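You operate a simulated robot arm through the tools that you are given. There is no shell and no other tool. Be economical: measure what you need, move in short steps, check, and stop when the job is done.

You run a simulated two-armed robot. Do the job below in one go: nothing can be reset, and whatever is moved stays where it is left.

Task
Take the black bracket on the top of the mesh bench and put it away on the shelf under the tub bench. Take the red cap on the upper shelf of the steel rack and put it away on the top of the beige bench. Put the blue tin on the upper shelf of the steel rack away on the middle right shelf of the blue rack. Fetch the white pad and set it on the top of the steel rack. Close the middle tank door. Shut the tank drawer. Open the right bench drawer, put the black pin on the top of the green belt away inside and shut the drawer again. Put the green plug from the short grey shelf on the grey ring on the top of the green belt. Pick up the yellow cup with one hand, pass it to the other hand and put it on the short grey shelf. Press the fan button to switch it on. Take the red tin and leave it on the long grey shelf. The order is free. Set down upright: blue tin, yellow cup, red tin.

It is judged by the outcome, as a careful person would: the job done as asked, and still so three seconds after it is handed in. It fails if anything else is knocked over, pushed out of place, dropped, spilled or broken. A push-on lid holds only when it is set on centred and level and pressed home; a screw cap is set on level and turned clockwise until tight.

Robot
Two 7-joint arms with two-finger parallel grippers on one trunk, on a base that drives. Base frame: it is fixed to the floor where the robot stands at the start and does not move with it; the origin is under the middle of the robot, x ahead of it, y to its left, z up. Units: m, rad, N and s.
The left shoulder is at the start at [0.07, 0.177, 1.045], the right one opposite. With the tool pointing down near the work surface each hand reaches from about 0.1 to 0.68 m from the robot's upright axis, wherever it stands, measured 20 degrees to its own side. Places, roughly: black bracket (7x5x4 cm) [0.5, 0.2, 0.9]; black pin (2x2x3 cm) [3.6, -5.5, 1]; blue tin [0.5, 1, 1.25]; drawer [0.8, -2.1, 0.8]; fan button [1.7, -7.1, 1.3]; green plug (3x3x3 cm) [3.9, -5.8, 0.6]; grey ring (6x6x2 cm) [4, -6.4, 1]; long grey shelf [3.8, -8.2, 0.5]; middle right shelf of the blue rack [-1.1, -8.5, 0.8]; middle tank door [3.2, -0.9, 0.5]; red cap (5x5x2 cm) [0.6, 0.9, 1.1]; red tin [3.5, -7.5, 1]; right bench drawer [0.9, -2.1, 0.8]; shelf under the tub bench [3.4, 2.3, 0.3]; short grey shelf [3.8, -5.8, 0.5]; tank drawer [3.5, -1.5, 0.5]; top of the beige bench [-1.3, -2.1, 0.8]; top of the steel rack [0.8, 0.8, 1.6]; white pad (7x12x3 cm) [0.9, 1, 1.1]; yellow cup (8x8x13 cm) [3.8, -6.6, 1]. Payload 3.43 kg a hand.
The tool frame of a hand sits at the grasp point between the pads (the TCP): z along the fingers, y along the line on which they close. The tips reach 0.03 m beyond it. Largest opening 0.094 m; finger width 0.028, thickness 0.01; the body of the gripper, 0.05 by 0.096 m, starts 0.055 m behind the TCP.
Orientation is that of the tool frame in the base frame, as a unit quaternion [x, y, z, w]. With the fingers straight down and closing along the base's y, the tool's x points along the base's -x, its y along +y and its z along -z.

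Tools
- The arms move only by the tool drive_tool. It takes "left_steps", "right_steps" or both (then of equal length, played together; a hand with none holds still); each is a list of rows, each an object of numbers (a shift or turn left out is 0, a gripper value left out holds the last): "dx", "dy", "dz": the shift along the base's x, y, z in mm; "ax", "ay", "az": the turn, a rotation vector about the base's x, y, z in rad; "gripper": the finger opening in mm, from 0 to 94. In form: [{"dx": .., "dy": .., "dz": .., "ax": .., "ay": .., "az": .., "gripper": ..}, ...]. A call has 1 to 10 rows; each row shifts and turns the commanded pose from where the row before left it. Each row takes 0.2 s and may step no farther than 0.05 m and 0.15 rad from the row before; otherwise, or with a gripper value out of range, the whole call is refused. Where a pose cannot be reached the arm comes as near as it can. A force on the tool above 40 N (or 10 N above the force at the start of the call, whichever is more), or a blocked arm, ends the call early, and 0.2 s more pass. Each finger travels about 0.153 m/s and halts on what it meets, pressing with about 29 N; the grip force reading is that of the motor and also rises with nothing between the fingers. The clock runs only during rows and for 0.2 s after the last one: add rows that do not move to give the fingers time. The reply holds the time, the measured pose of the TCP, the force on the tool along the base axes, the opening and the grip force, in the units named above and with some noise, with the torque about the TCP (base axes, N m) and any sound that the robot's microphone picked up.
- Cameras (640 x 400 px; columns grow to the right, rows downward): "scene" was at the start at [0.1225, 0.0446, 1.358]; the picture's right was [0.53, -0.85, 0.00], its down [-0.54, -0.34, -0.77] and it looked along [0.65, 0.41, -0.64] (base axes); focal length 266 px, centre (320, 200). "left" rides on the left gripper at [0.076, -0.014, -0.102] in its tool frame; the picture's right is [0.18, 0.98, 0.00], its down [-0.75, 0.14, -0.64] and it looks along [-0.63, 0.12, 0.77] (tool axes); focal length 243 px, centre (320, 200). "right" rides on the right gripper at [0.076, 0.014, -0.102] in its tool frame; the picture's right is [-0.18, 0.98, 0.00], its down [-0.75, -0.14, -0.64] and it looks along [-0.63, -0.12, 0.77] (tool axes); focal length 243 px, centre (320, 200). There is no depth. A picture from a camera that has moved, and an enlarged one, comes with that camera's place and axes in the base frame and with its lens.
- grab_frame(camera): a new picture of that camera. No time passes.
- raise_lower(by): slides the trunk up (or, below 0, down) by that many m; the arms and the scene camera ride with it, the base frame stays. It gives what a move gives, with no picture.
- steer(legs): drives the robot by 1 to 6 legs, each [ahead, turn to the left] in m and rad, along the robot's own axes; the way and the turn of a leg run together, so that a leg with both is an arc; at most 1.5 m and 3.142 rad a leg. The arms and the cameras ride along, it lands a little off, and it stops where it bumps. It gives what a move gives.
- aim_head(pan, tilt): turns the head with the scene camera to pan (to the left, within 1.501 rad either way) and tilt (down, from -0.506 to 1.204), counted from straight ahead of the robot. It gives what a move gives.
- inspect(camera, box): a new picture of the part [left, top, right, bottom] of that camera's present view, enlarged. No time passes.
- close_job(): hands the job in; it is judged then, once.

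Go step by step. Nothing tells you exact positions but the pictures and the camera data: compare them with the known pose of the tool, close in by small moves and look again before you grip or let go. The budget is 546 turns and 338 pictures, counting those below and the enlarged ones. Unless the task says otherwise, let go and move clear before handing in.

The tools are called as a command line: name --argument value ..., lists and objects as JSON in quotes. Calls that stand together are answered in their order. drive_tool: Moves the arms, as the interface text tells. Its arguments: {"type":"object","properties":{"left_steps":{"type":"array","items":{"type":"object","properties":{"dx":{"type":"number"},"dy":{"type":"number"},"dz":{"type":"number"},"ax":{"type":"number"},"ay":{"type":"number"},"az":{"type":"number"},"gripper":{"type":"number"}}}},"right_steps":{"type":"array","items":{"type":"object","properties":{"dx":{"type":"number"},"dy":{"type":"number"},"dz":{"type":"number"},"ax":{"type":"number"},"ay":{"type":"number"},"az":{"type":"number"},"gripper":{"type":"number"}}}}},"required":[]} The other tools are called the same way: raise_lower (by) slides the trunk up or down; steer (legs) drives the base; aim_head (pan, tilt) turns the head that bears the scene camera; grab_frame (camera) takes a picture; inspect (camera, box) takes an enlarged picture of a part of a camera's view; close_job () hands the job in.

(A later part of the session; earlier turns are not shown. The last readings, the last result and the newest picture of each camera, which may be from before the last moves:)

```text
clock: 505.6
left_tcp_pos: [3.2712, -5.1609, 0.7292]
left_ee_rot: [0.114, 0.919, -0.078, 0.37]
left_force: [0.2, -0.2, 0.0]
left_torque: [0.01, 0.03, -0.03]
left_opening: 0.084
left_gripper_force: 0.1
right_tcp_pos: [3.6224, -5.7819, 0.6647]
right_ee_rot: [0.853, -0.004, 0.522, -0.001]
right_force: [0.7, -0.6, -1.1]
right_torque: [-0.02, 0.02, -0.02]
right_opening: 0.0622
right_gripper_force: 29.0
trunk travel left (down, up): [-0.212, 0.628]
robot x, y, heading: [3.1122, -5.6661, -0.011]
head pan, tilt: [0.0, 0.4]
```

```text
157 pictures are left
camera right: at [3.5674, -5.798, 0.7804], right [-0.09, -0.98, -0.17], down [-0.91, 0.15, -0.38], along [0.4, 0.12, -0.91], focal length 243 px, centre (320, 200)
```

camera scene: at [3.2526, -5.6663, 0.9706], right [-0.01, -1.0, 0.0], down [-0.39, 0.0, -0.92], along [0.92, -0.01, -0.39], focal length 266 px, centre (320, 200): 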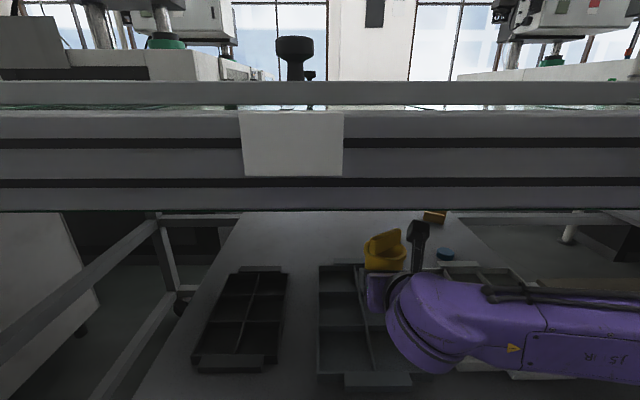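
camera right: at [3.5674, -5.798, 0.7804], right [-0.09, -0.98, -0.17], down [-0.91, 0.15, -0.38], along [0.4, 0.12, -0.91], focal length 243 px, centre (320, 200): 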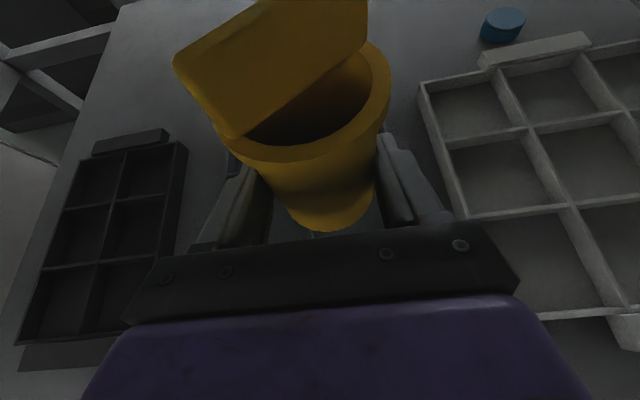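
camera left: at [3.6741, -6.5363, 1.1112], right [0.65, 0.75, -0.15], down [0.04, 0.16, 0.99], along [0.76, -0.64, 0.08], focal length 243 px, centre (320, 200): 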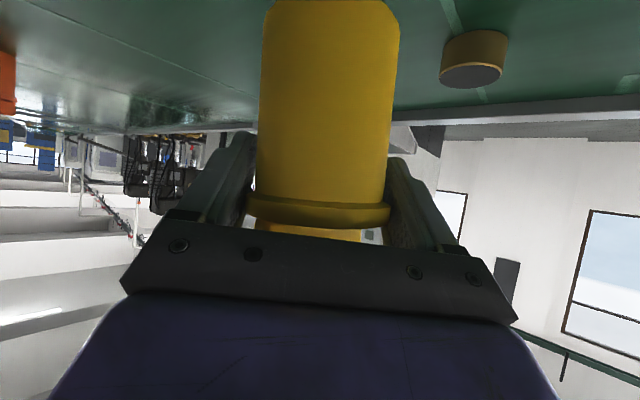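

drive_tool --right_steps '[{"dx": 40}, {"dx": 40}, {"dx": 40}, {"dx": 40, "dy": -4}, {"dx": 40, "dy": -4}, {"dx": 40}, {"dx": 40}, {"dx": 22}, {}]'

grab_frame --camera "right"

inspect --camera "scene" --box '[240, 180, 480, 330]'

```text
clock: 507.6
left_tcp_pos: [3.271, -5.1611, 0.7283]
left_ee_rot: [0.115, 0.919, -0.079, 0.369]
left_force: [0.3, 0.1, -0.3]
left_torque: [0.02, 0.04, 0.01]
left_opening: 0.084
left_gripper_force: 0.0
right_tcp_pos: [3.924, -5.7925, 0.6626]
right_ee_rot: [0.853, -0.004, 0.522, -0.001]
right_force: [-0.3, 0.7, -0.9]
right_torque: [0.03, 0.0, -0.06]
right_opening: 0.0621
right_gripper_force: 28.6
trunk travel left (down, up): [-0.212, 0.628]
robot x, y, heading: [3.109, -5.6679, -0.006]
head pan, tilt: [0.0, 0.4]
```

```text
156 pictures are left
camera right: at [3.8688, -5.808, 0.7791], right [-0.09, -0.98, -0.17], down [-0.91, 0.15, -0.38], along [0.4, 0.12, -0.91], focal length 243 px, centre (320, 200)
```

right: 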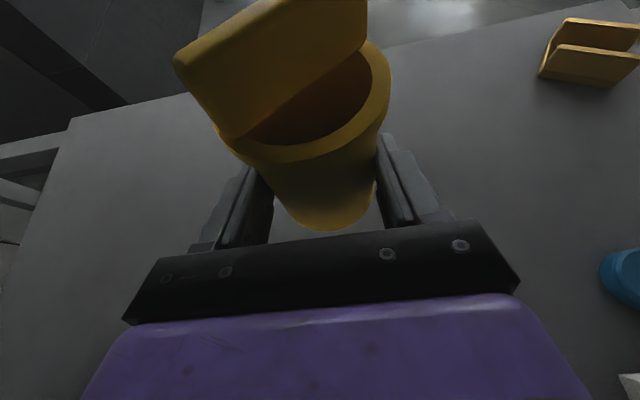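

```text
2.67 times, centred on (360, 255) of scene
camera zoom: at [3.2527, -5.6662, 0.9706], right [-0.01, -1.0, 0.0], down [-0.39, 0.0, -0.92], along [0.92, -0.01, -0.39], focal length 708 px, centre (213, 53)
```

zoom: 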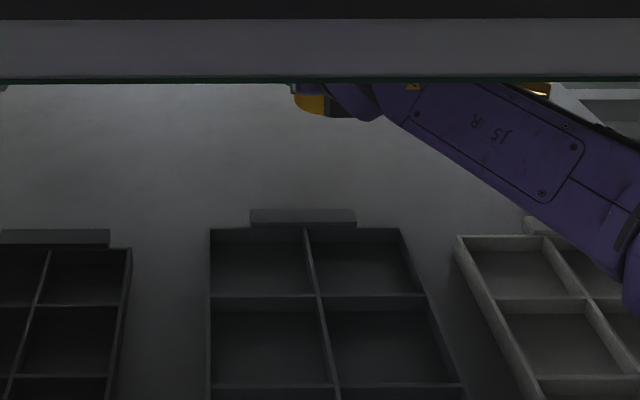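

drive_tool --right_steps '[{"dz": -25}, {"dz": -20}, {"dz": -10}, {"dz": -5}, {}]'

grab_frame --camera "right"

```text
clock: 508.8
left_tcp_pos: [3.2717, -5.1603, 0.7288]
left_ee_rot: [0.114, 0.919, -0.079, 0.369]
left_force: [-0.5, 0.6, -0.3]
left_torque: [-0.03, 0.02, -0.04]
left_opening: 0.084
left_gripper_force: 0.1
right_tcp_pos: [3.9256, -5.7913, 0.6038]
right_ee_rot: [0.853, -0.004, 0.522, -0.001]
right_force: [-0.6, -0.7, -0.5]
right_torque: [0.01, 0.02, 0.03]
right_opening: 0.0623
right_gripper_force: 28.8
trunk travel left (down, up): [-0.212, 0.628]
robot x, y, heading: [3.1092, -5.6641, -0.011]
head pan, tilt: [0.0, 0.4]
```

```text
154 pictures are left
camera right: at [3.8693, -5.8059, 0.7196], right [-0.09, -0.98, -0.17], down [-0.91, 0.15, -0.38], along [0.4, 0.12, -0.91], focal length 243 px, centre (320, 200)
```

right: 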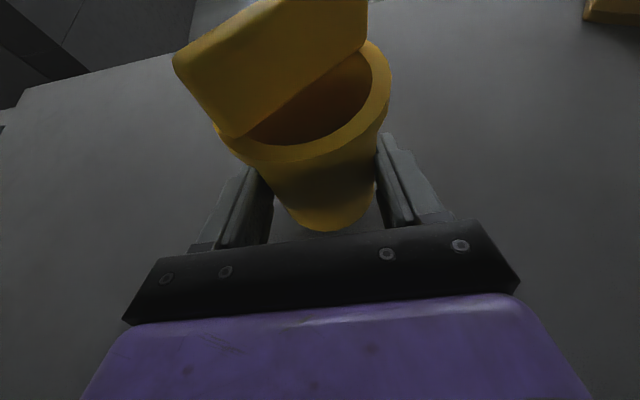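

drive_tool --right_steps '[{"dz": -4}, {"dz": -4}, {"dz": -3}, {}]'

```text
clock: 509.8
left_tcp_pos: [3.2714, -5.1616, 0.7293]
left_ee_rot: [0.114, 0.919, -0.078, 0.37]
left_force: [0.3, -0.3, -0.3]
left_torque: [-0.01, 0.02, 0.03]
left_opening: 0.084
left_gripper_force: 0.0
right_tcp_pos: [3.9254, -5.7909, 0.5928]
right_ee_rot: [0.853, -0.003, 0.522, -0.002]
right_force: [0.5, 0.5, -1.2]
right_torque: [0.02, 0.03, -0.01]
right_opening: 0.0622
right_gripper_force: 29.7
trunk travel left (down, up): [-0.212, 0.628]
robot x, y, heading: [3.1147, -5.6657, -0.011]
head pan, tilt: [0.0, 0.4]
```

drive_tool --right_steps '[{"dz": -3}, {"dz": -3}, {"dz": -2}, {}]'

grab_frame --camera "right"

```text
clock: 510.8
left_tcp_pos: [3.2711, -5.1618, 0.7292]
left_ee_rot: [0.113, 0.919, -0.078, 0.371]
left_force: [-0.7, -0.1, 0.5]
left_torque: [-0.03, 0.0, -0.01]
left_opening: 0.084
left_gripper_force: 0.0
right_tcp_pos: [3.9245, -5.792, 0.5891]
right_ee_rot: [0.851, -0.004, 0.524, -0.001]
right_force: [1.8, 0.3, 9.1]
right_torque: [0.0, -0.56, 0.01]
right_opening: 0.0622
right_gripper_force: 28.8
trunk travel left (down, up): [-0.212, 0.628]
robot x, y, heading: [3.1087, -5.6655, -0.011]
head pan, tilt: [0.0, 0.4]
```

```text
153 pictures are left
camera right: at [3.8683, -5.8065, 0.7041], right [-0.09, -0.98, -0.17], down [-0.91, 0.15, -0.38], along [0.4, 0.12, -0.91], focal length 243 px, centre (320, 200)
```

right: 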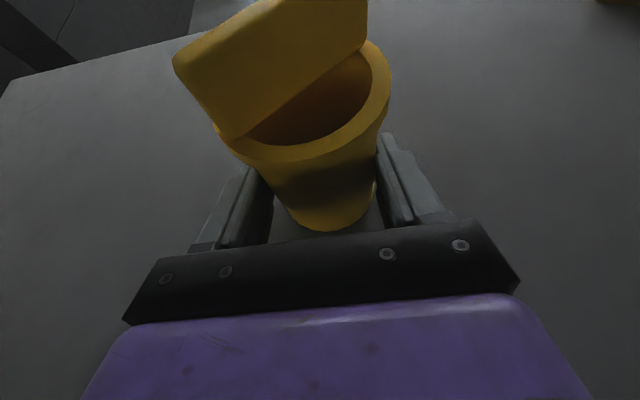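

drive_tool --right_steps '[{"ay": -0.03}, {"ay": -0.03, "dz": -1}, {}]'

```text
clock: 511.6
left_tcp_pos: [3.2695, -5.1606, 0.7287]
left_ee_rot: [0.114, 0.918, -0.079, 0.37]
left_force: [-0.1, -0.3, 1.0]
left_torque: [0.02, 0.03, 0.0]
left_opening: 0.0842
left_gripper_force: 0.1
right_tcp_pos: [3.9233, -5.7903, 0.5872]
right_ee_rot: [0.836, -0.005, 0.548, -0.001]
right_force: [-3.2, -0.3, 7.1]
right_torque: [-0.14, 0.13, -0.06]
right_opening: 0.0623
right_gripper_force: 28.7
trunk travel left (down, up): [-0.212, 0.628]
robot x, y, heading: [3.1092, -5.6645, -0.01]
head pan, tilt: [0.0, 0.4]
```

Balanced contact. Release and withdraw straight back.

drive_tool --right_steps '[{"gripper": 70}, {"gripper": 80}, {}, {}]'

grab_frame --camera "right"

```text
clock: 512.6
left_tcp_pos: [3.2711, -5.1606, 0.7287]
left_ee_rot: [0.114, 0.919, -0.079, 0.37]
left_force: [0.3, 0.4, 0.1]
left_torque: [0.0, 0.01, 0.02]
left_opening: 0.084
left_gripper_force: 0.1
right_tcp_pos: [3.9251, -5.7911, 0.5849]
right_ee_rot: [0.837, -0.003, 0.548, -0.002]
right_force: [0.3, -0.2, -0.8]
right_torque: [0.02, 0.03, 0.01]
right_opening: 0.0801
right_gripper_force: 0.0
trunk travel left (down, up): [-0.212, 0.628]
robot x, y, heading: [3.1105, -5.667, -0.013]
head pan, tilt: [0.0, 0.4]
```

```text
152 pictures are left
camera right: at [3.8623, -5.8064, 0.697], right [-0.08, -0.98, -0.18], down [-0.89, 0.15, -0.43], along [0.45, 0.12, -0.88], focal length 243 px, centre (320, 200)
```

right: 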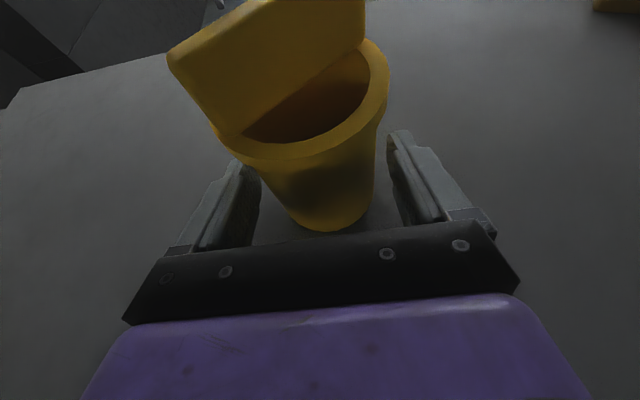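

drive_tool --right_steps '[{"gripper": 94}, {}, {"dx": -15, "dz": 4}, {"dx": -25, "dz": 8}, {"dx": -35, "dz": 15}, {"dx": -40, "dz": 15}, {"dx": -40, "dz": 10}, {"dx": -40}, {"dx": -40}, {"dx": -40}]'

grab_frame --camera "right"

steer --legs '[[-0.5, 0]]'

inspect --camera "scene" --box '[200, 150, 440, 300]'

```text
clock: 514.8
left_tcp_pos: [3.2714, -5.1615, 0.7293]
left_ee_rot: [0.114, 0.919, -0.079, 0.37]
left_force: [0.6, 0.3, 0.5]
left_torque: [0.02, 0.03, 0.05]
left_opening: 0.0839
left_gripper_force: 0.1
right_tcp_pos: [3.6509, -5.7897, 0.6349]
right_ee_rot: [0.836, -0.003, 0.548, -0.003]
right_force: [0.5, -0.9, -0.7]
right_torque: [0.04, -0.02, 0.01]
right_opening: 0.094
right_gripper_force: 0.1
trunk travel left (down, up): [-0.212, 0.628]
robot x, y, heading: [3.1076, -5.6632, -0.004]
head pan, tilt: [0.0, 0.4]
```

```text
151 pictures are left
camera right: at [3.5878, -5.8055, 0.7473], right [-0.08, -0.98, -0.18], down [-0.89, 0.15, -0.43], along [0.45, 0.12, -0.88], focal length 243 px, centre (320, 200)
```

right: 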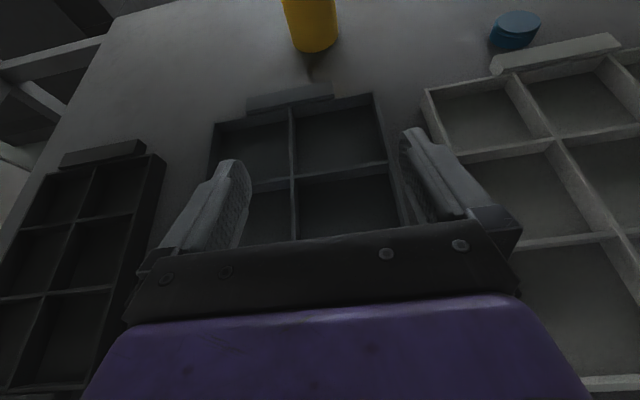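

```text
clock: 517.7
left_tcp_pos: [2.7757, -5.1547, 0.7291]
left_ee_rot: [0.119, 0.918, -0.08, 0.369]
left_force: [0.2, 0.8, 0.1]
left_torque: [-0.01, 0.0, -0.01]
left_opening: 0.0842
left_gripper_force: 0.0
right_tcp_pos: [3.1491, -5.7894, 0.6355]
right_ee_rot: [0.836, -0.009, 0.548, 0.002]
right_force: [0.0, 0.0, 0.3]
right_torque: [-0.02, 0.0, -0.03]
right_opening: 0.0941
right_gripper_force: 0.1
trunk travel left (down, up): [-0.212, 0.628]
robot x, y, heading: [2.606, -5.6538, -0.021]
head pan, tilt: [0.0, 0.4]
```

```text
2.67 times, centred on (320, 225) of scene
camera zoom: at [2.7518, -5.6604, 0.9707], right [-0.02, -1.0, 0.0], down [-0.39, 0.01, -0.92], along [0.92, -0.02, -0.39], focal length 708 px, centre (320, 133)
```

zoom: 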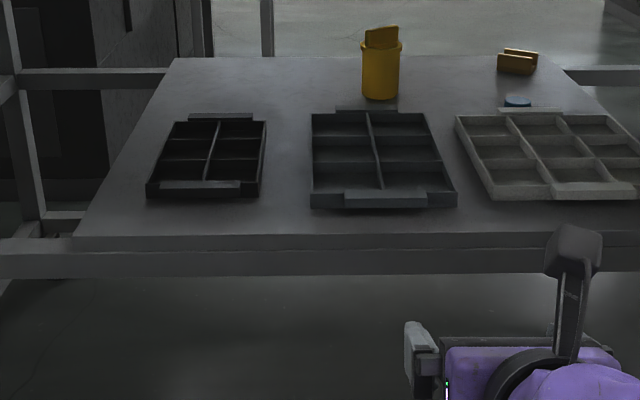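

The cup stands upright on the short grey shelf. Next the black pin: raise, steepen the right hand, and look.

raise_lower --by 0.4

raise_lower --by 0.12

drive_tool --right_steps '[{"ay": 0.13, "dy": 30}, {"ay": 0.13, "dy": 30}, {"ay": 0.13, "dy": 30}, {"ay": 0.13, "dy": 30}, {"ay": 0.13, "dy": 30}, {"dy": 20}]'

steer --legs '[[0.4, 0.02]]'

aim_head --pan 0.1 --tilt 0.7

grab_frame --camera "scene"

grab_frame --camera "right"

```text
clock: 521.5
left_tcp_pos: [2.7759, -5.1551, 1.1292]
left_ee_rot: [0.12, 0.918, -0.081, 0.369]
left_force: [-1.1, -0.6, 0.2]
left_torque: [-0.04, -0.01, -0.01]
left_opening: 0.0841
left_gripper_force: 0.1
right_tcp_pos: [3.1492, -5.7879, 1.034]
right_ee_rot: [0.836, -0.009, 0.548, 0.002]
right_force: [0.4, -0.3, -0.8]
right_torque: [0.03, 0.0, 0.01]
right_opening: 0.0941
right_gripper_force: 0.1
trunk travel left (down, up): [-0.612, 0.228]
robot x, y, heading: [2.6106, -5.6567, -0.024]
head pan, tilt: [0.0, 0.4]
```

```text
clock: 523.0
left_tcp_pos: [2.7765, -5.1564, 1.2481]
left_ee_rot: [0.119, 0.918, -0.08, 0.368]
left_force: [0.7, -0.6, 0.4]
left_torque: [0.02, 0.0, 0.02]
left_opening: 0.084
left_gripper_force: 0.1
right_tcp_pos: [3.1496, -5.7894, 1.1553]
right_ee_rot: [0.837, -0.008, 0.547, 0.001]
right_force: [-0.6, -0.2, 0.1]
right_torque: [0.02, -0.03, -0.01]
right_opening: 0.0939
right_gripper_force: 0.1
trunk travel left (down, up): [-0.732, 0.108]
robot x, y, heading: [2.6077, -5.6554, -0.017]
head pan, tilt: [0.0, 0.4]
```

```text
clock: 524.5
left_tcp_pos: [2.775, -5.1538, 1.248]
left_ee_rot: [0.118, 0.918, -0.081, 0.369]
left_force: [-0.1, 0.1, -1.2]
left_torque: [0.01, 0.01, 0.0]
left_opening: 0.0841
left_gripper_force: 0.0
right_tcp_pos: [3.1492, -5.6184, 1.1555]
right_ee_rot: [0.968, -0.008, 0.251, 0.005]
right_force: [0.2, 0.5, -0.1]
right_torque: [0.0, 0.04, -0.03]
right_opening: 0.0941
right_gripper_force: 0.1
trunk travel left (down, up): [-0.732, 0.108]
robot x, y, heading: [2.6099, -5.658, -0.021]
head pan, tilt: [0.0, 0.4]
```

```text
clock: 526.9
left_tcp_pos: [3.1688, -5.1582, 1.2484]
left_ee_rot: [0.113, 0.919, -0.078, 0.37]
left_force: [0.2, 0.5, 0.0]
left_torque: [0.01, -0.02, 0.0]
left_opening: 0.0838
left_gripper_force: 0.1
right_tcp_pos: [3.548, -5.6169, 1.1561]
right_ee_rot: [0.968, -0.002, 0.252, 0.003]
right_force: [0.9, -0.7, 0.0]
right_torque: [0.01, 0.01, -0.01]
right_opening: 0.0939
right_gripper_force: 0.1
trunk travel left (down, up): [-0.732, 0.108]
robot x, y, heading: [3.0081, -5.6624, -0.007]
head pan, tilt: [0.0, 0.4]
```

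```text
clock: 527.7
left_tcp_pos: [3.1689, -5.1588, 1.2483]
left_ee_rot: [0.113, 0.919, -0.079, 0.369]
left_force: [-0.1, -0.2, 0.5]
left_torque: [-0.01, 0.0, -0.01]
left_opening: 0.084
left_gripper_force: 0.1
right_tcp_pos: [3.548, -5.6158, 1.1566]
right_ee_rot: [0.968, -0.002, 0.251, 0.004]
right_force: [-0.4, 0.5, 0.4]
right_torque: [0.03, 0.02, -0.01]
right_opening: 0.094
right_gripper_force: 0.0
trunk travel left (down, up): [-0.732, 0.108]
robot x, y, heading: [3.0095, -5.6642, -0.011]
head pan, tilt: [0.099, 0.7]
```

```text
149 pictures are left
camera scene: at [3.1437, -5.6555, 1.4638], right [0.09, -1.0, 0.0], down [-0.64, -0.06, -0.77], along [0.76, 0.07, -0.64], focal length 266 px, centre (320, 200)
```

scene: 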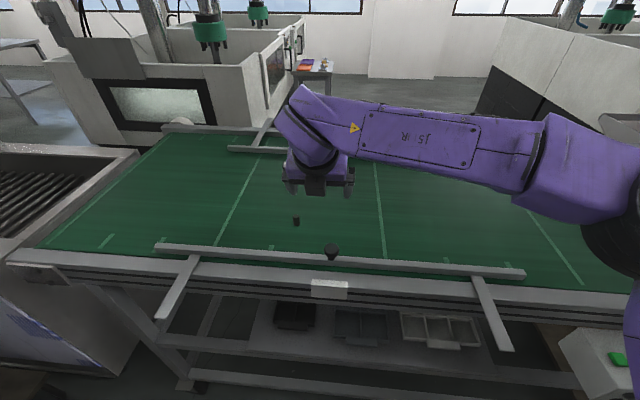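

```text
148 pictures are left
camera right: at [3.5655, -5.6316, 1.2837], right [-0.16, -0.98, -0.09], down [-0.97, 0.15, 0.19], along [-0.18, 0.11, -0.98], focal length 243 px, centre (320, 200)
```

right: 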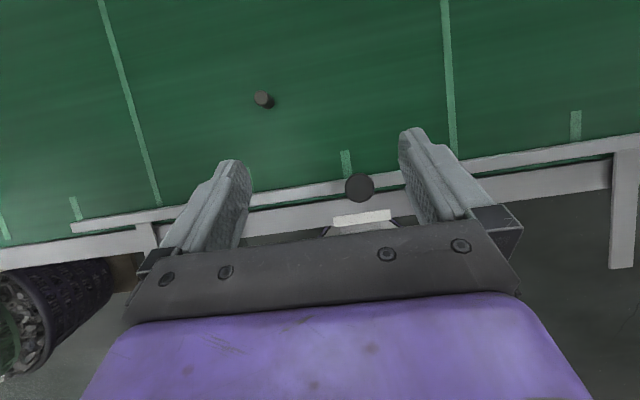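

Pin at about (3.645, -5.548). Move above it and lower.

drive_tool --right_steps '[{"dx": 30, "dy": 23}, {"dx": 30, "dy": 23}, {"dx": 27, "dy": 22}, {"dz": -40}, {"dz": -40}, {"dz": -25}, {}]'

grab_frame --camera "right"

```text
clock: 529.3
left_tcp_pos: [3.1686, -5.1587, 1.2489]
left_ee_rot: [0.114, 0.919, -0.079, 0.369]
left_force: [0.2, 0.4, 0.7]
left_torque: [-0.03, -0.03, 0.02]
left_opening: 0.0839
left_gripper_force: 0.0
right_tcp_pos: [3.6343, -5.5496, 1.0505]
right_ee_rot: [0.968, -0.001, 0.251, 0.002]
right_force: [1.1, -0.1, 0.0]
right_torque: [0.0, 0.02, -0.02]
right_opening: 0.094
right_gripper_force: 0.0
trunk travel left (down, up): [-0.732, 0.108]
robot x, y, heading: [3.0056, -5.6641, -0.01]
head pan, tilt: [0.099, 0.7]
```

```text
147 pictures are left
camera right: at [3.6526, -5.5638, 1.1778], right [-0.16, -0.98, -0.09], down [-0.97, 0.15, 0.19], along [-0.18, 0.12, -0.98], focal length 243 px, centre (320, 200)
```

right: 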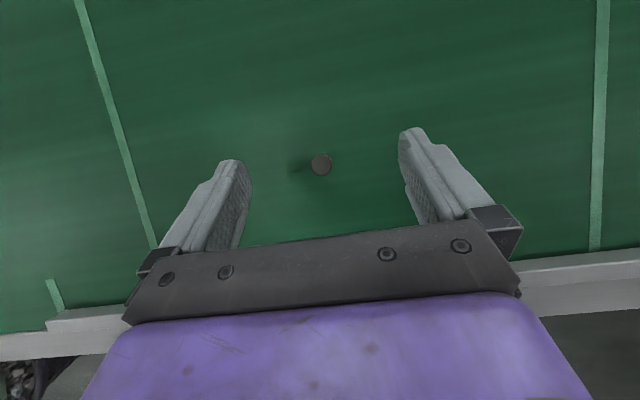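

drive_tool --right_steps '[{"dy": 3, "dz": -25}, {"dz": -20}, {"dz": -10}, {"dz": -5}, {}]'

grab_frame --camera "right"

```text
clock: 530.5
left_tcp_pos: [3.1688, -5.1593, 1.2484]
left_ee_rot: [0.114, 0.919, -0.079, 0.37]
left_force: [-0.3, -0.2, 0.3]
left_torque: [0.01, 0.01, -0.02]
left_opening: 0.0839
left_gripper_force: 0.1
right_tcp_pos: [3.6345, -5.5465, 0.991]
right_ee_rot: [0.968, -0.002, 0.251, 0.002]
right_force: [0.2, -0.6, -0.6]
right_torque: [0.0, -0.05, 0.02]
right_opening: 0.094
right_gripper_force: 0.1
trunk travel left (down, up): [-0.732, 0.108]
robot x, y, heading: [3.0117, -5.664, -0.003]
head pan, tilt: [0.099, 0.7]
```

```text
146 pictures are left
camera right: at [3.6527, -5.5607, 1.1191], right [-0.16, -0.98, -0.09], down [-0.97, 0.15, 0.19], along [-0.18, 0.11, -0.98], focal length 243 px, centre (320, 200)
```

right: 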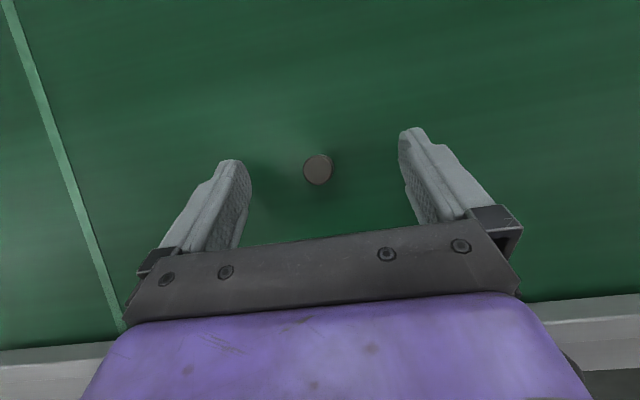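

drive_tool --right_steps '[{"dz": -4}, {"gripper": 50}, {"gripper": 20}, {"gripper": 8}, {}, {}]'

grab_frame --camera "right"

```text
clock: 531.9
left_tcp_pos: [3.1693, -5.1578, 1.2489]
left_ee_rot: [0.113, 0.919, -0.078, 0.369]
left_force: [-0.2, -0.5, 0.0]
left_torque: [-0.02, 0.01, 0.04]
left_opening: 0.084
left_gripper_force: 0.1
right_tcp_pos: [3.6356, -5.5463, 0.9876]
right_ee_rot: [0.968, -0.002, 0.251, 0.003]
right_force: [-0.2, -0.5, -0.1]
right_torque: [0.0, 0.04, 0.0]
right_opening: 0.0159
right_gripper_force: 29.0
trunk travel left (down, up): [-0.732, 0.108]
robot x, y, heading: [3.0072, -5.6623, -0.006]
head pan, tilt: [0.099, 0.7]
```

```text
145 pictures are left
camera right: at [3.6524, -5.5609, 1.1153], right [-0.16, -0.98, -0.09], down [-0.97, 0.15, 0.19], along [-0.18, 0.11, -0.98], focal length 243 px, centre (320, 200)
```

right: 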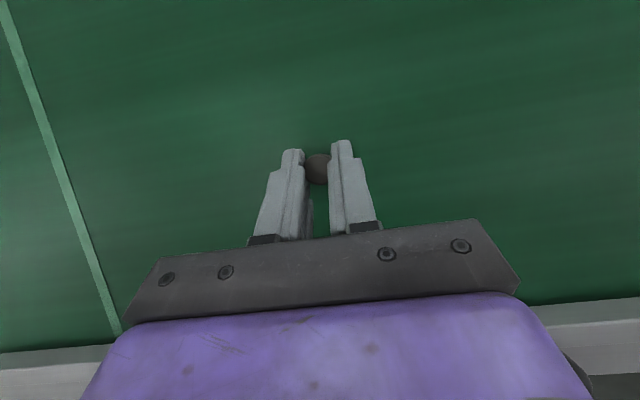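

Pin held. Lift, back off, turn north and look along the aisle.

drive_tool --right_steps '[{"dz": 40}, {"dz": 45}, {"dz": 45}, {"dz": 40}, {"dx": -40}, {"dx": -40}, {"dx": -40}]'

steer --legs '[[-0.6, 0], [0, 1.571]]'

aim_head --pan 0.0 --tilt 0.3

grab_frame --camera "scene"

```text
clock: 533.5
left_tcp_pos: [3.1686, -5.1582, 1.2488]
left_ee_rot: [0.114, 0.918, -0.079, 0.371]
left_force: [0.3, -0.2, -1.5]
left_torque: [-0.02, 0.01, -0.03]
left_opening: 0.0839
left_gripper_force: 0.0
right_tcp_pos: [3.5138, -5.5457, 1.158]
right_ee_rot: [0.968, -0.002, 0.253, 0.003]
right_force: [0.1, 0.9, 0.3]
right_torque: [0.02, 0.02, -0.04]
right_opening: 0.0161
right_gripper_force: 29.1
trunk travel left (down, up): [-0.732, 0.108]
robot x, y, heading: [3.0071, -5.6612, -0.009]
head pan, tilt: [0.099, 0.7]
```

```text
clock: 540.8
left_tcp_pos: [1.8999, -5.515, 1.2486]
left_ee_rot: [-0.579, 0.722, 0.211, 0.314]
left_force: [-0.4, 0.1, -0.3]
left_torque: [0.0, 0.01, -0.01]
left_opening: 0.0841
left_gripper_force: 0.1
right_tcp_pos: [2.2755, -5.1585, 1.1586]
right_ee_rot: [0.676, 0.692, 0.177, -0.178]
right_force: [0.3, 0.4, -0.6]
right_torque: [0.02, 0.01, -0.02]
right_opening: 0.0162
right_gripper_force: 28.6
trunk travel left (down, up): [-0.732, 0.108]
robot x, y, heading: [2.4086, -5.6616, 1.594]
head pan, tilt: [0.099, 0.7]
```

```text
clock: 541.7
left_tcp_pos: [1.8987, -5.5139, 1.2496]
left_ee_rot: [-0.579, 0.722, 0.211, 0.314]
left_force: [0.4, -0.3, 0.6]
left_torque: [0.04, -0.03, 0.01]
left_opening: 0.0838
left_gripper_force: 0.0
right_tcp_pos: [2.2754, -5.1578, 1.1596]
right_ee_rot: [0.676, 0.693, 0.177, -0.178]
right_force: [0.1, -0.7, 0.2]
right_torque: [-0.01, 0.01, -0.02]
right_opening: 0.0162
right_gripper_force: 29.4
trunk travel left (down, up): [-0.732, 0.108]
robot x, y, heading: [2.4065, -5.66, 1.587]
head pan, tilt: [0.0, 0.3]
```

```text
144 pictures are left
camera scene: at [2.4031, -5.5183, 1.4998], right [1.0, 0.02, 0.0], down [0.01, -0.3, -0.95], along [-0.02, 0.95, -0.3], focal length 266 px, centre (320, 200)
```

scene: 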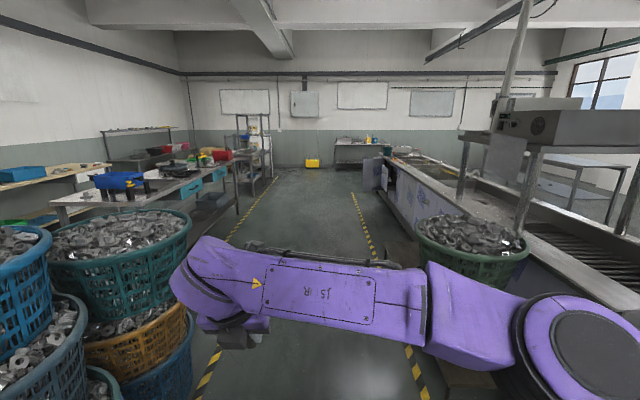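

steer --legs '[[1.5, -0.02], [1.5, 0], [0.55, 0]]'

steer --legs '[[0, 1.571]]'

aim_head --pan 0.0 --tilt 0.5

grab_frame --camera "scene"

```text
clock: 558.9
left_tcp_pos: [2.0191, -1.9186, 1.2498]
left_ee_rot: [-0.548, 0.745, 0.198, 0.323]
left_force: [0.0, 0.2, 0.2]
left_torque: [-0.02, 0.0, 0.02]
left_opening: 0.0838
left_gripper_force: 0.0
right_tcp_pos: [2.4249, -1.595, 1.1581]
right_ee_rot: [0.704, 0.664, 0.185, -0.171]
right_force: [-0.2, -0.1, -0.8]
right_torque: [0.0, -0.01, -0.01]
right_opening: 0.0159
right_gripper_force: 28.6
trunk travel left (down, up): [-0.732, 0.108]
robot x, y, heading: [2.5167, -2.1082, 1.504]
head pan, tilt: [0.0, 0.3]
```

```text
clock: 563.1
left_tcp_pos: [2.3191, -2.5965, 1.2491]
left_ee_rot: [0.915, -0.145, -0.366, -0.091]
left_force: [0.7, 0.6, 0.4]
left_torque: [0.0, -0.02, -0.05]
left_opening: 0.0842
left_gripper_force: 0.0
right_tcp_pos: [2.0017, -2.1886, 1.1588]
right_ee_rot: [0.035, 0.967, 0.012, -0.252]
right_force: [-0.4, 0.2, 0.1]
right_torque: [0.01, 0.0, -0.01]
right_opening: 0.0163
right_gripper_force: 29.4
trunk travel left (down, up): [-0.732, 0.108]
robot x, y, heading: [2.5165, -2.102, 3.064]
head pan, tilt: [0.0, 0.3]
```

```text
clock: 563.9
left_tcp_pos: [2.3209, -2.5977, 1.249]
left_ee_rot: [0.915, -0.144, -0.367, -0.091]
left_force: [0.6, -0.2, 0.2]
left_torque: [0.02, -0.01, -0.02]
left_opening: 0.0838
left_gripper_force: 0.0
right_tcp_pos: [2.0009, -2.1874, 1.1582]
right_ee_rot: [0.035, 0.967, 0.012, -0.251]
right_force: [0.2, -0.3, -0.3]
right_torque: [-0.02, -0.03, -0.01]
right_opening: 0.016
right_gripper_force: 29.2
trunk travel left (down, up): [-0.732, 0.108]
robot x, y, heading: [2.5134, -2.1061, 3.065]
head pan, tilt: [0.0, 0.499]
```

```text
143 pictures are left
camera scene: at [2.3729, -2.0966, 1.4816], right [0.08, 1.0, 0.0], down [0.48, -0.04, -0.88], along [-0.88, 0.07, -0.48], focal length 266 px, centre (320, 200)
```

scene: 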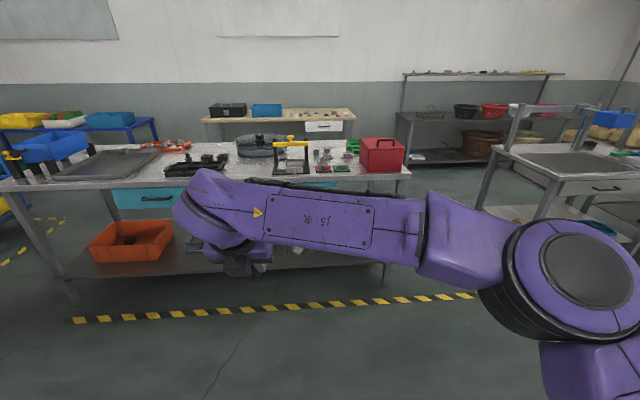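

drive_tool --right_steps '[{"dy": 40, "dx": 10}, {"dy": 40, "dx": 10}, {"dy": 40, "dx": 10}, {"dy": 40, "dx": 10}, {"dy": 40}, {"dy": 40}, {"dy": 40}]'

steer --legs '[[0.55, 0.08]]'

grab_frame --camera "scene"

```text
clock: 565.5
left_tcp_pos: [2.3192, -2.5951, 1.251]
left_ee_rot: [0.914, -0.145, -0.367, -0.09]
left_force: [0.3, 0.2, 0.8]
left_torque: [-0.04, 0.01, 0.02]
left_opening: 0.084
left_gripper_force: 0.1
right_tcp_pos: [2.0428, -1.9049, 1.1593]
right_ee_rot: [0.034, 0.967, 0.009, -0.252]
right_force: [-0.1, -0.2, -0.7]
right_torque: [0.0, -0.01, 0.0]
right_opening: 0.016
right_gripper_force: 29.1
trunk travel left (down, up): [-0.732, 0.108]
robot x, y, heading: [2.5118, -2.1066, 3.067]
head pan, tilt: [0.0, 0.499]
```

```text
clock: 568.6
left_tcp_pos: [1.8036, -2.5908, 1.2491]
left_ee_rot: [0.92, -0.109, -0.369, -0.076]
left_force: [0.6, -0.1, 0.6]
left_torque: [-0.06, 0.02, -0.03]
left_opening: 0.084
left_gripper_force: 0.1
right_tcp_pos: [1.4726, -1.9241, 1.1609]
right_ee_rot: [-0.003, 0.968, 0.002, -0.252]
right_force: [0.5, -0.1, -0.7]
right_torque: [0.01, -0.02, -0.03]
right_opening: 0.0163
right_gripper_force: 29.1
trunk travel left (down, up): [-0.732, 0.108]
robot x, y, heading: [1.9566, -2.0864, -3.138]
head pan, tilt: [0.0, 0.499]
```

```text
142 pictures are left
camera scene: at [1.8175, -2.087, 1.4815], right [0.0, 1.0, 0.0], down [0.48, 0.0, -0.88], along [-0.88, 0.0, -0.48], focal length 266 px, centre (320, 200)
```

scene: 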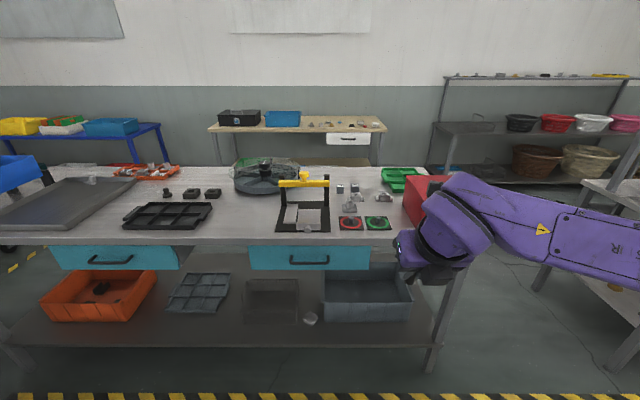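

The right bench drawer is in front; its handle bar is near (1.03, -2.13, 0.775). I lower the trunk and turn the left hand horizontal with the fingers closing vertically.

raise_lower --by -0.2

drive_tool --left_steps '[{"ay": 0.14, "dy": 20, "gripper": 94}, {"ay": 0.14, "dy": 20}, {"ay": 0.14, "dy": 20}, {"ay": 0.14, "dy": 20}, {"ay": 0.14, "dy": 20}, {"ay": 0.13, "dy": 20}, {}]'

```text
clock: 570.8
left_tcp_pos: [1.8033, -2.5903, 1.049]
left_ee_rot: [0.919, -0.108, -0.37, -0.076]
left_force: [-0.5, 0.4, -1.1]
left_torque: [0.02, -0.02, -0.04]
left_opening: 0.0838
left_gripper_force: 0.1
right_tcp_pos: [1.4728, -1.9241, 0.9607]
right_ee_rot: [-0.004, 0.968, 0.001, -0.251]
right_force: [-0.7, -0.6, -0.4]
right_torque: [0.01, 0.0, -0.02]
right_opening: 0.0162
right_gripper_force: 28.9
trunk travel left (down, up): [-0.532, 0.308]
robot x, y, heading: [1.9614, -2.0864, -3.136]
head pan, tilt: [0.0, 0.499]
```

```text
clock: 572.4
left_tcp_pos: [1.8137, -2.4897, 1.0623]
left_ee_rot: [-0.692, 0.131, 0.71, 0.026]
left_force: [1.3, 0.2, 0.6]
left_torque: [-0.01, -0.01, 0.03]
left_opening: 0.0941
left_gripper_force: 0.0
left hand out of reach, approached as far as the arm can: row 6
right_tcp_pos: [1.4725, -1.924, 0.9595]
right_ee_rot: [-0.004, 0.968, 0.001, -0.251]
right_force: [-0.2, -0.3, -1.2]
right_torque: [0.01, -0.01, 0.01]
right_opening: 0.0162
right_gripper_force: 29.0
trunk travel left (down, up): [-0.532, 0.308]
robot x, y, heading: [1.9611, -2.087, -3.141]
head pan, tilt: [0.0, 0.499]
```

drive_tool --left_steps '[{"dx": -35, "dy": 20}, {"dx": -35, "dy": 20}, {"dx": -35, "dy": 20, "ax": -0.14, "ay": 0.03}, {"dx": -30, "dy": 20, "ax": -0.14, "ay": 0.03}, {"dx": -30, "dy": 20, "ax": -0.14, "ay": 0.03}, {"dx": -30, "dy": 20, "ax": -0.14, "ay": 0.03}, {"ax": -0.14, "ay": 0.03}, {"ax": -0.14, "ay": 0.03}, {"ax": -0.14, "ay": 0.03}, {"ax": -0.14, "ay": 0.03}]'

drive_tool --left_steps '[{"ax": -0.14, "ay": 0.03}, {"ax": -0.14, "ay": 0.03}, {"ax": -0.14, "ay": 0.03}, {}]'

grab_frame --camera "scene"

```text
clock: 574.6
left_tcp_pos: [1.6355, -2.4818, 1.105]
left_ee_rot: [-0.514, 0.489, 0.605, -0.36]
left_force: [0.3, 0.9, 0.0]
left_torque: [0.0, 0.02, 0.0]
left_opening: 0.0938
left_gripper_force: 0.0
left hand out of reach, approached as far as the arm can: row 1, 2, 3, 4, 5, 6
right_tcp_pos: [1.4715, -1.9242, 0.9604]
right_ee_rot: [-0.003, 0.968, 0.001, -0.251]
right_force: [-0.1, -0.7, -0.1]
right_torque: [-0.03, -0.05, 0.0]
right_opening: 0.0163
right_gripper_force: 29.1
trunk travel left (down, up): [-0.532, 0.308]
robot x, y, heading: [1.96, -2.0872, -3.138]
head pan, tilt: [0.0, 0.499]
```

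```text
clock: 575.6
left_tcp_pos: [1.6363, -2.4827, 1.1051]
left_ee_rot: [-0.4, 0.588, 0.513, -0.481]
left_force: [-0.5, 0.2, -1.6]
left_torque: [-0.01, 0.0, -0.03]
left_opening: 0.0939
left_gripper_force: 0.1
right_tcp_pos: [1.4725, -1.9244, 0.9595]
right_ee_rot: [-0.003, 0.968, 0.001, -0.252]
right_force: [0.5, -0.4, -0.3]
right_torque: [0.01, -0.02, 0.0]
right_opening: 0.0162
right_gripper_force: 29.5
trunk travel left (down, up): [-0.532, 0.308]
robot x, y, heading: [1.955, -2.0877, -3.142]
head pan, tilt: [0.0, 0.499]
```

```text
141 pictures are left
camera scene: at [1.8171, -2.0868, 1.2815], right [0.0, 1.0, 0.0], down [0.48, 0.0, -0.88], along [-0.88, 0.0, -0.48], focal length 266 px, centre (320, 200)
```

scene: 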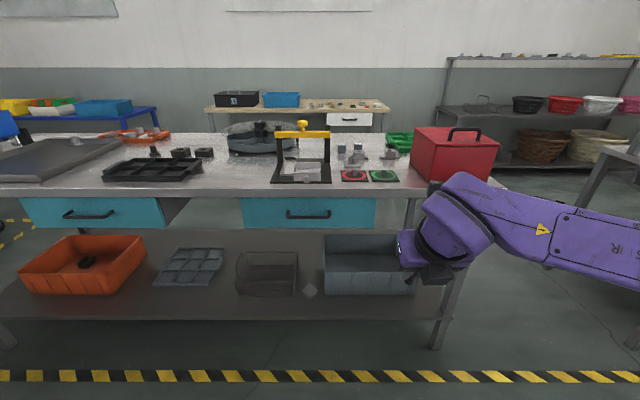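

drive_tool --right_steps '[{"dz": 45}, {"dz": 45}, {"dz": 45}, {"dz": 45}, {"dx": 30}, {"dx": 30}, {}]' --left_steps '[{"dy": 40, "dz": -15}, {"dy": 40, "dz": -15}, {"dy": 40, "dz": -15}, {"dy": 40, "dz": -15}, {"dy": 40, "dz": -15}, {"dy": 40, "dz": -15}, {"dy": 40, "dz": -15}]'

raise_lower --by -0.2

grab_frame --camera "scene"

```text
clock: 577.2
left_tcp_pos: [1.5449, -2.2938, 1.1481]
left_ee_rot: [-0.401, 0.588, 0.512, -0.481]
left_force: [-0.1, 0.4, 0.1]
left_torque: [-0.03, 0.02, 0.01]
left_opening: 0.0939
left_gripper_force: 0.1
left hand out of reach, approached as far as the arm can: row 1, 2, 3, 4, 5, 6, 7
right_tcp_pos: [1.5319, -1.9229, 1.1369]
right_ee_rot: [-0.005, 0.968, 0.001, -0.252]
right_force: [0.7, 0.0, -0.2]
right_torque: [-0.02, -0.02, 0.03]
right_opening: 0.016
right_gripper_force: 28.6
trunk travel left (down, up): [-0.532, 0.308]
robot x, y, heading: [1.9575, -2.0885, -3.142]
head pan, tilt: [0.0, 0.499]
```

```text
clock: 579.4
left_tcp_pos: [1.5453, -2.2952, 0.9496]
left_ee_rot: [-0.401, 0.587, 0.513, -0.481]
left_force: [0.1, 0.8, 1.0]
left_torque: [-0.01, -0.01, -0.01]
left_opening: 0.0942
left_gripper_force: 0.1
right_tcp_pos: [1.5317, -1.9261, 0.9376]
right_ee_rot: [-0.003, 0.968, 0.001, -0.251]
right_force: [0.2, 0.0, -0.3]
right_torque: [0.03, -0.02, -0.01]
right_opening: 0.0162
right_gripper_force: 29.7
trunk travel left (down, up): [-0.332, 0.508]
robot x, y, heading: [1.9604, -2.0857, -3.139]
head pan, tilt: [0.0, 0.499]
```

```text
140 pictures are left
camera scene: at [1.8173, -2.0868, 1.0815], right [0.0, 1.0, 0.0], down [0.48, 0.0, -0.88], along [-0.88, 0.0, -0.48], focal length 266 px, centre (320, 200)
```

scene: 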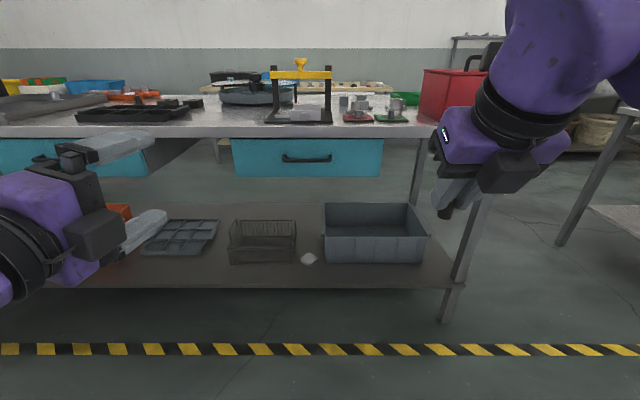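

Handle re-estimated at (1.078, -2.122, 0.818). Extend the left hand forward and down toward that line.

drive_tool --left_steps '[{"dx": -35, "dy": 15, "dz": -10}, {"dx": -35, "dy": 15, "dz": -15}, {"dx": -35, "dy": 20, "dz": -20}, {"dy": 25, "dz": -25}, {"dy": 30, "dz": -25}, {"dy": 30, "dz": -20}, {"dy": 30, "dz": -15}, {}]'

```text
clock: 581.2
left_tcp_pos: [1.4384, -2.131, 0.818]
left_ee_rot: [-0.401, 0.588, 0.513, -0.48]
left_force: [-0.2, 0.2, -0.7]
left_torque: [0.01, -0.02, 0.01]
left_opening: 0.094
left_gripper_force: 0.0
right_tcp_pos: [1.5339, -1.9251, 0.9378]
right_ee_rot: [-0.005, 0.968, 0.001, -0.251]
right_force: [0.6, 0.6, -0.9]
right_torque: [0.02, -0.05, 0.0]
right_opening: 0.0162
right_gripper_force: 29.1
trunk travel left (down, up): [-0.332, 0.508]
robot x, y, heading: [1.9579, -2.086, -3.134]
head pan, tilt: [0.0, 0.499]
```

drive_tool --left_steps '[{"az": 0.11, "ax": 0.07}, {"az": 0.11, "ax": 0.08}, {}]'

steer --legs '[[0.24, 0]]'

grab_frame --camera "scene"

grab_frame --camera "left"

```text
clock: 582.0
left_tcp_pos: [1.4402, -2.1299, 0.8169]
left_ee_rot: [0.498, -0.5, -0.499, 0.502]
left_force: [-0.4, 0.1, 0.8]
left_torque: [0.02, -0.01, -0.01]
left_opening: 0.0943
left_gripper_force: 0.1
right_tcp_pos: [1.5328, -1.9246, 0.9375]
right_ee_rot: [-0.003, 0.968, 0.002, -0.252]
right_force: [0.1, 0.5, -0.1]
right_torque: [0.0, -0.02, 0.01]
right_opening: 0.0162
right_gripper_force: 28.6
trunk travel left (down, up): [-0.332, 0.508]
robot x, y, heading: [1.9563, -2.0857, -3.141]
head pan, tilt: [0.0, 0.499]
```

```text
clock: 583.8
left_tcp_pos: [1.1964, -2.1332, 0.8174]
left_ee_rot: [0.499, -0.5, -0.498, 0.503]
left_force: [-0.7, -0.1, 0.1]
left_torque: [0.0, 0.03, 0.0]
left_opening: 0.0942
left_gripper_force: 0.1
right_tcp_pos: [1.2889, -1.9269, 0.9383]
right_ee_rot: [-0.004, 0.968, 0.001, -0.252]
right_force: [0.4, -0.4, -1.3]
right_torque: [-0.02, -0.03, 0.02]
right_opening: 0.0161
right_gripper_force: 29.0
trunk travel left (down, up): [-0.332, 0.508]
robot x, y, heading: [1.7146, -2.0901, -3.14]
head pan, tilt: [0.0, 0.499]
```

```text
139 pictures are left
camera scene: at [1.5739, -2.088, 1.0814], right [-0.01, 1.0, 0.0], down [0.48, 0.0, -0.88], along [-0.88, 0.0, -0.48], focal length 266 px, centre (320, 200)
```

scene: 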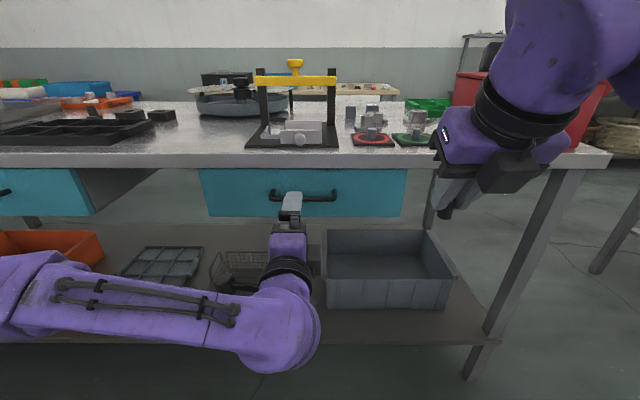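

```text
138 pictures are left
camera left: at [1.3001, -2.2086, 0.8031], right [0.0, -0.18, 0.98], down [0.64, 0.76, 0.14], along [-0.77, 0.63, 0.12], focal length 243 px, centre (320, 200)
```

left: 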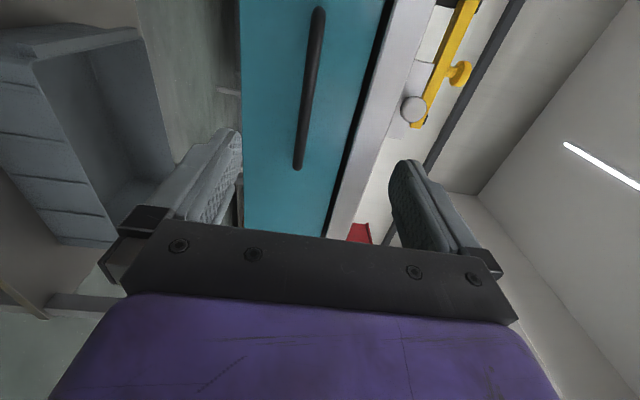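

drive_tool --left_steps '[{"dx": -35, "dy": 5, "dz": -3}, {"dx": -30, "dy": 5}, {"dx": -15}, {}]'

grab_frame --camera "left"

inspect --camera "scene" --box '[220, 140, 420, 265]'

```text
clock: 584.8
left_tcp_pos: [1.1173, -2.1232, 0.8146]
left_ee_rot: [0.498, -0.5, -0.499, 0.503]
left_force: [0.2, 0.1, 0.5]
left_torque: [0.0, -0.02, -0.01]
left_opening: 0.0937
left_gripper_force: 0.0
right_tcp_pos: [1.2899, -1.9263, 0.938]
right_ee_rot: [-0.005, 0.968, 0.001, -0.251]
right_force: [-0.5, -0.5, -0.3]
right_torque: [0.0, -0.04, -0.05]
right_opening: 0.0162
right_gripper_force: 29.2
trunk travel left (down, up): [-0.332, 0.508]
robot x, y, heading: [1.7146, -2.0861, -3.137]
head pan, tilt: [0.0, 0.499]
```

```text
137 pictures are left
camera left: at [1.2202, -2.1985, 0.8002], right [0.0, -0.18, 0.98], down [0.64, 0.76, 0.14], along [-0.77, 0.63, 0.12], focal length 243 px, centre (320, 200)
```

left: 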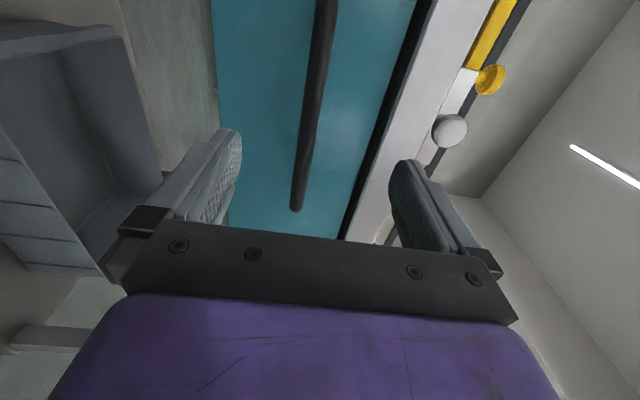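

```text
3.20 times, centred on (320, 202) of scene
camera zoom: at [1.5747, -2.0879, 1.0815], right [-0.01, 1.0, 0.0], down [0.48, 0.0, -0.88], along [-0.88, 0.0, -0.48], focal length 850 px, centre (320, 192)
```

zoom: 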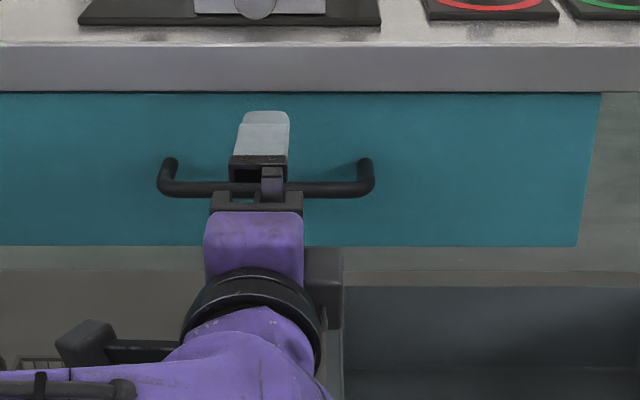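

drive_tool --left_steps '[{"dx": -15}, {"dx": -13}, {}, {"gripper": 50}, {"gripper": 20}, {"gripper": 5}, {}, {}]'

grab_frame --camera "left"

```text
clock: 586.6
left_tcp_pos: [1.0875, -2.1239, 0.8105]
left_ee_rot: [-0.5, 0.502, 0.497, -0.501]
left_force: [12.8, -0.2, -31.0]
left_torque: [0.24, -0.77, 0.1]
left_opening: 0.0228
left_gripper_force: 15.2
right_tcp_pos: [1.2879, -1.9272, 0.9373]
right_ee_rot: [-0.006, 0.968, 0.0, -0.251]
right_force: [-0.5, 0.4, -0.4]
right_torque: [0.04, -0.01, -0.02]
right_opening: 0.0162
right_gripper_force: 29.2
trunk travel left (down, up): [-0.332, 0.508]
robot x, y, heading: [1.7159, -2.084, -3.135]
head pan, tilt: [0.0, 0.499]
```

```text
135 pictures are left
camera left: at [1.1907, -2.1988, 0.7973], right [-0.01, -0.18, 0.98], down [0.64, 0.76, 0.14], along [-0.77, 0.63, 0.11], focal length 243 px, centre (320, 200)
```

left: 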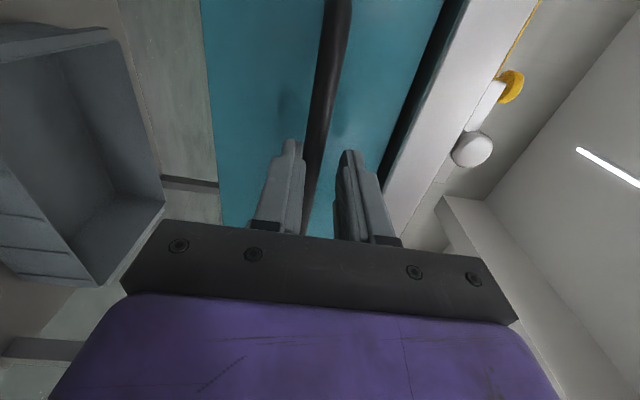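

drive_tool --left_steps '[{"dz": -4}, {"dz": -4}, {}, {}]'

```text
clock: 587.6
left_tcp_pos: [1.0862, -2.1227, 0.8054]
left_ee_rot: [0.499, -0.499, -0.499, 0.502]
left_force: [-1.2, -1.6, -15.4]
left_torque: [0.18, -0.31, 0.01]
left_opening: 0.014
left_gripper_force: 8.4
right_tcp_pos: [1.2877, -1.9265, 0.9369]
right_ee_rot: [-0.005, 0.968, 0.001, -0.25]
right_force: [0.1, -0.6, -0.1]
right_torque: [0.0, 0.0, 0.04]
right_opening: 0.0163
right_gripper_force: 29.2
trunk travel left (down, up): [-0.332, 0.508]
robot x, y, heading: [1.7145, -2.0821, -3.139]
head pan, tilt: [0.0, 0.499]
```

drive_tool --left_steps '[{"dz": -3}, {"dz": -2}, {}, {}]'

```text
clock: 588.6
left_tcp_pos: [1.0892, -2.1226, 0.8046]
left_ee_rot: [0.497, -0.498, -0.5, 0.504]
left_force: [-5.7, -2.9, 10.8]
left_torque: [0.34, 0.26, 0.67]
left_opening: 0.0115
left_gripper_force: 44.7
right_tcp_pos: [1.2914, -1.9278, 0.9388]
right_ee_rot: [-0.004, 0.968, 0.002, -0.252]
right_force: [-0.1, -0.5, -0.7]
right_torque: [0.0, -0.04, 0.03]
right_opening: 0.016
right_gripper_force: 29.1
trunk travel left (down, up): [-0.332, 0.508]
robot x, y, heading: [1.7139, -2.0853, -3.141]
head pan, tilt: [0.0, 0.499]
```

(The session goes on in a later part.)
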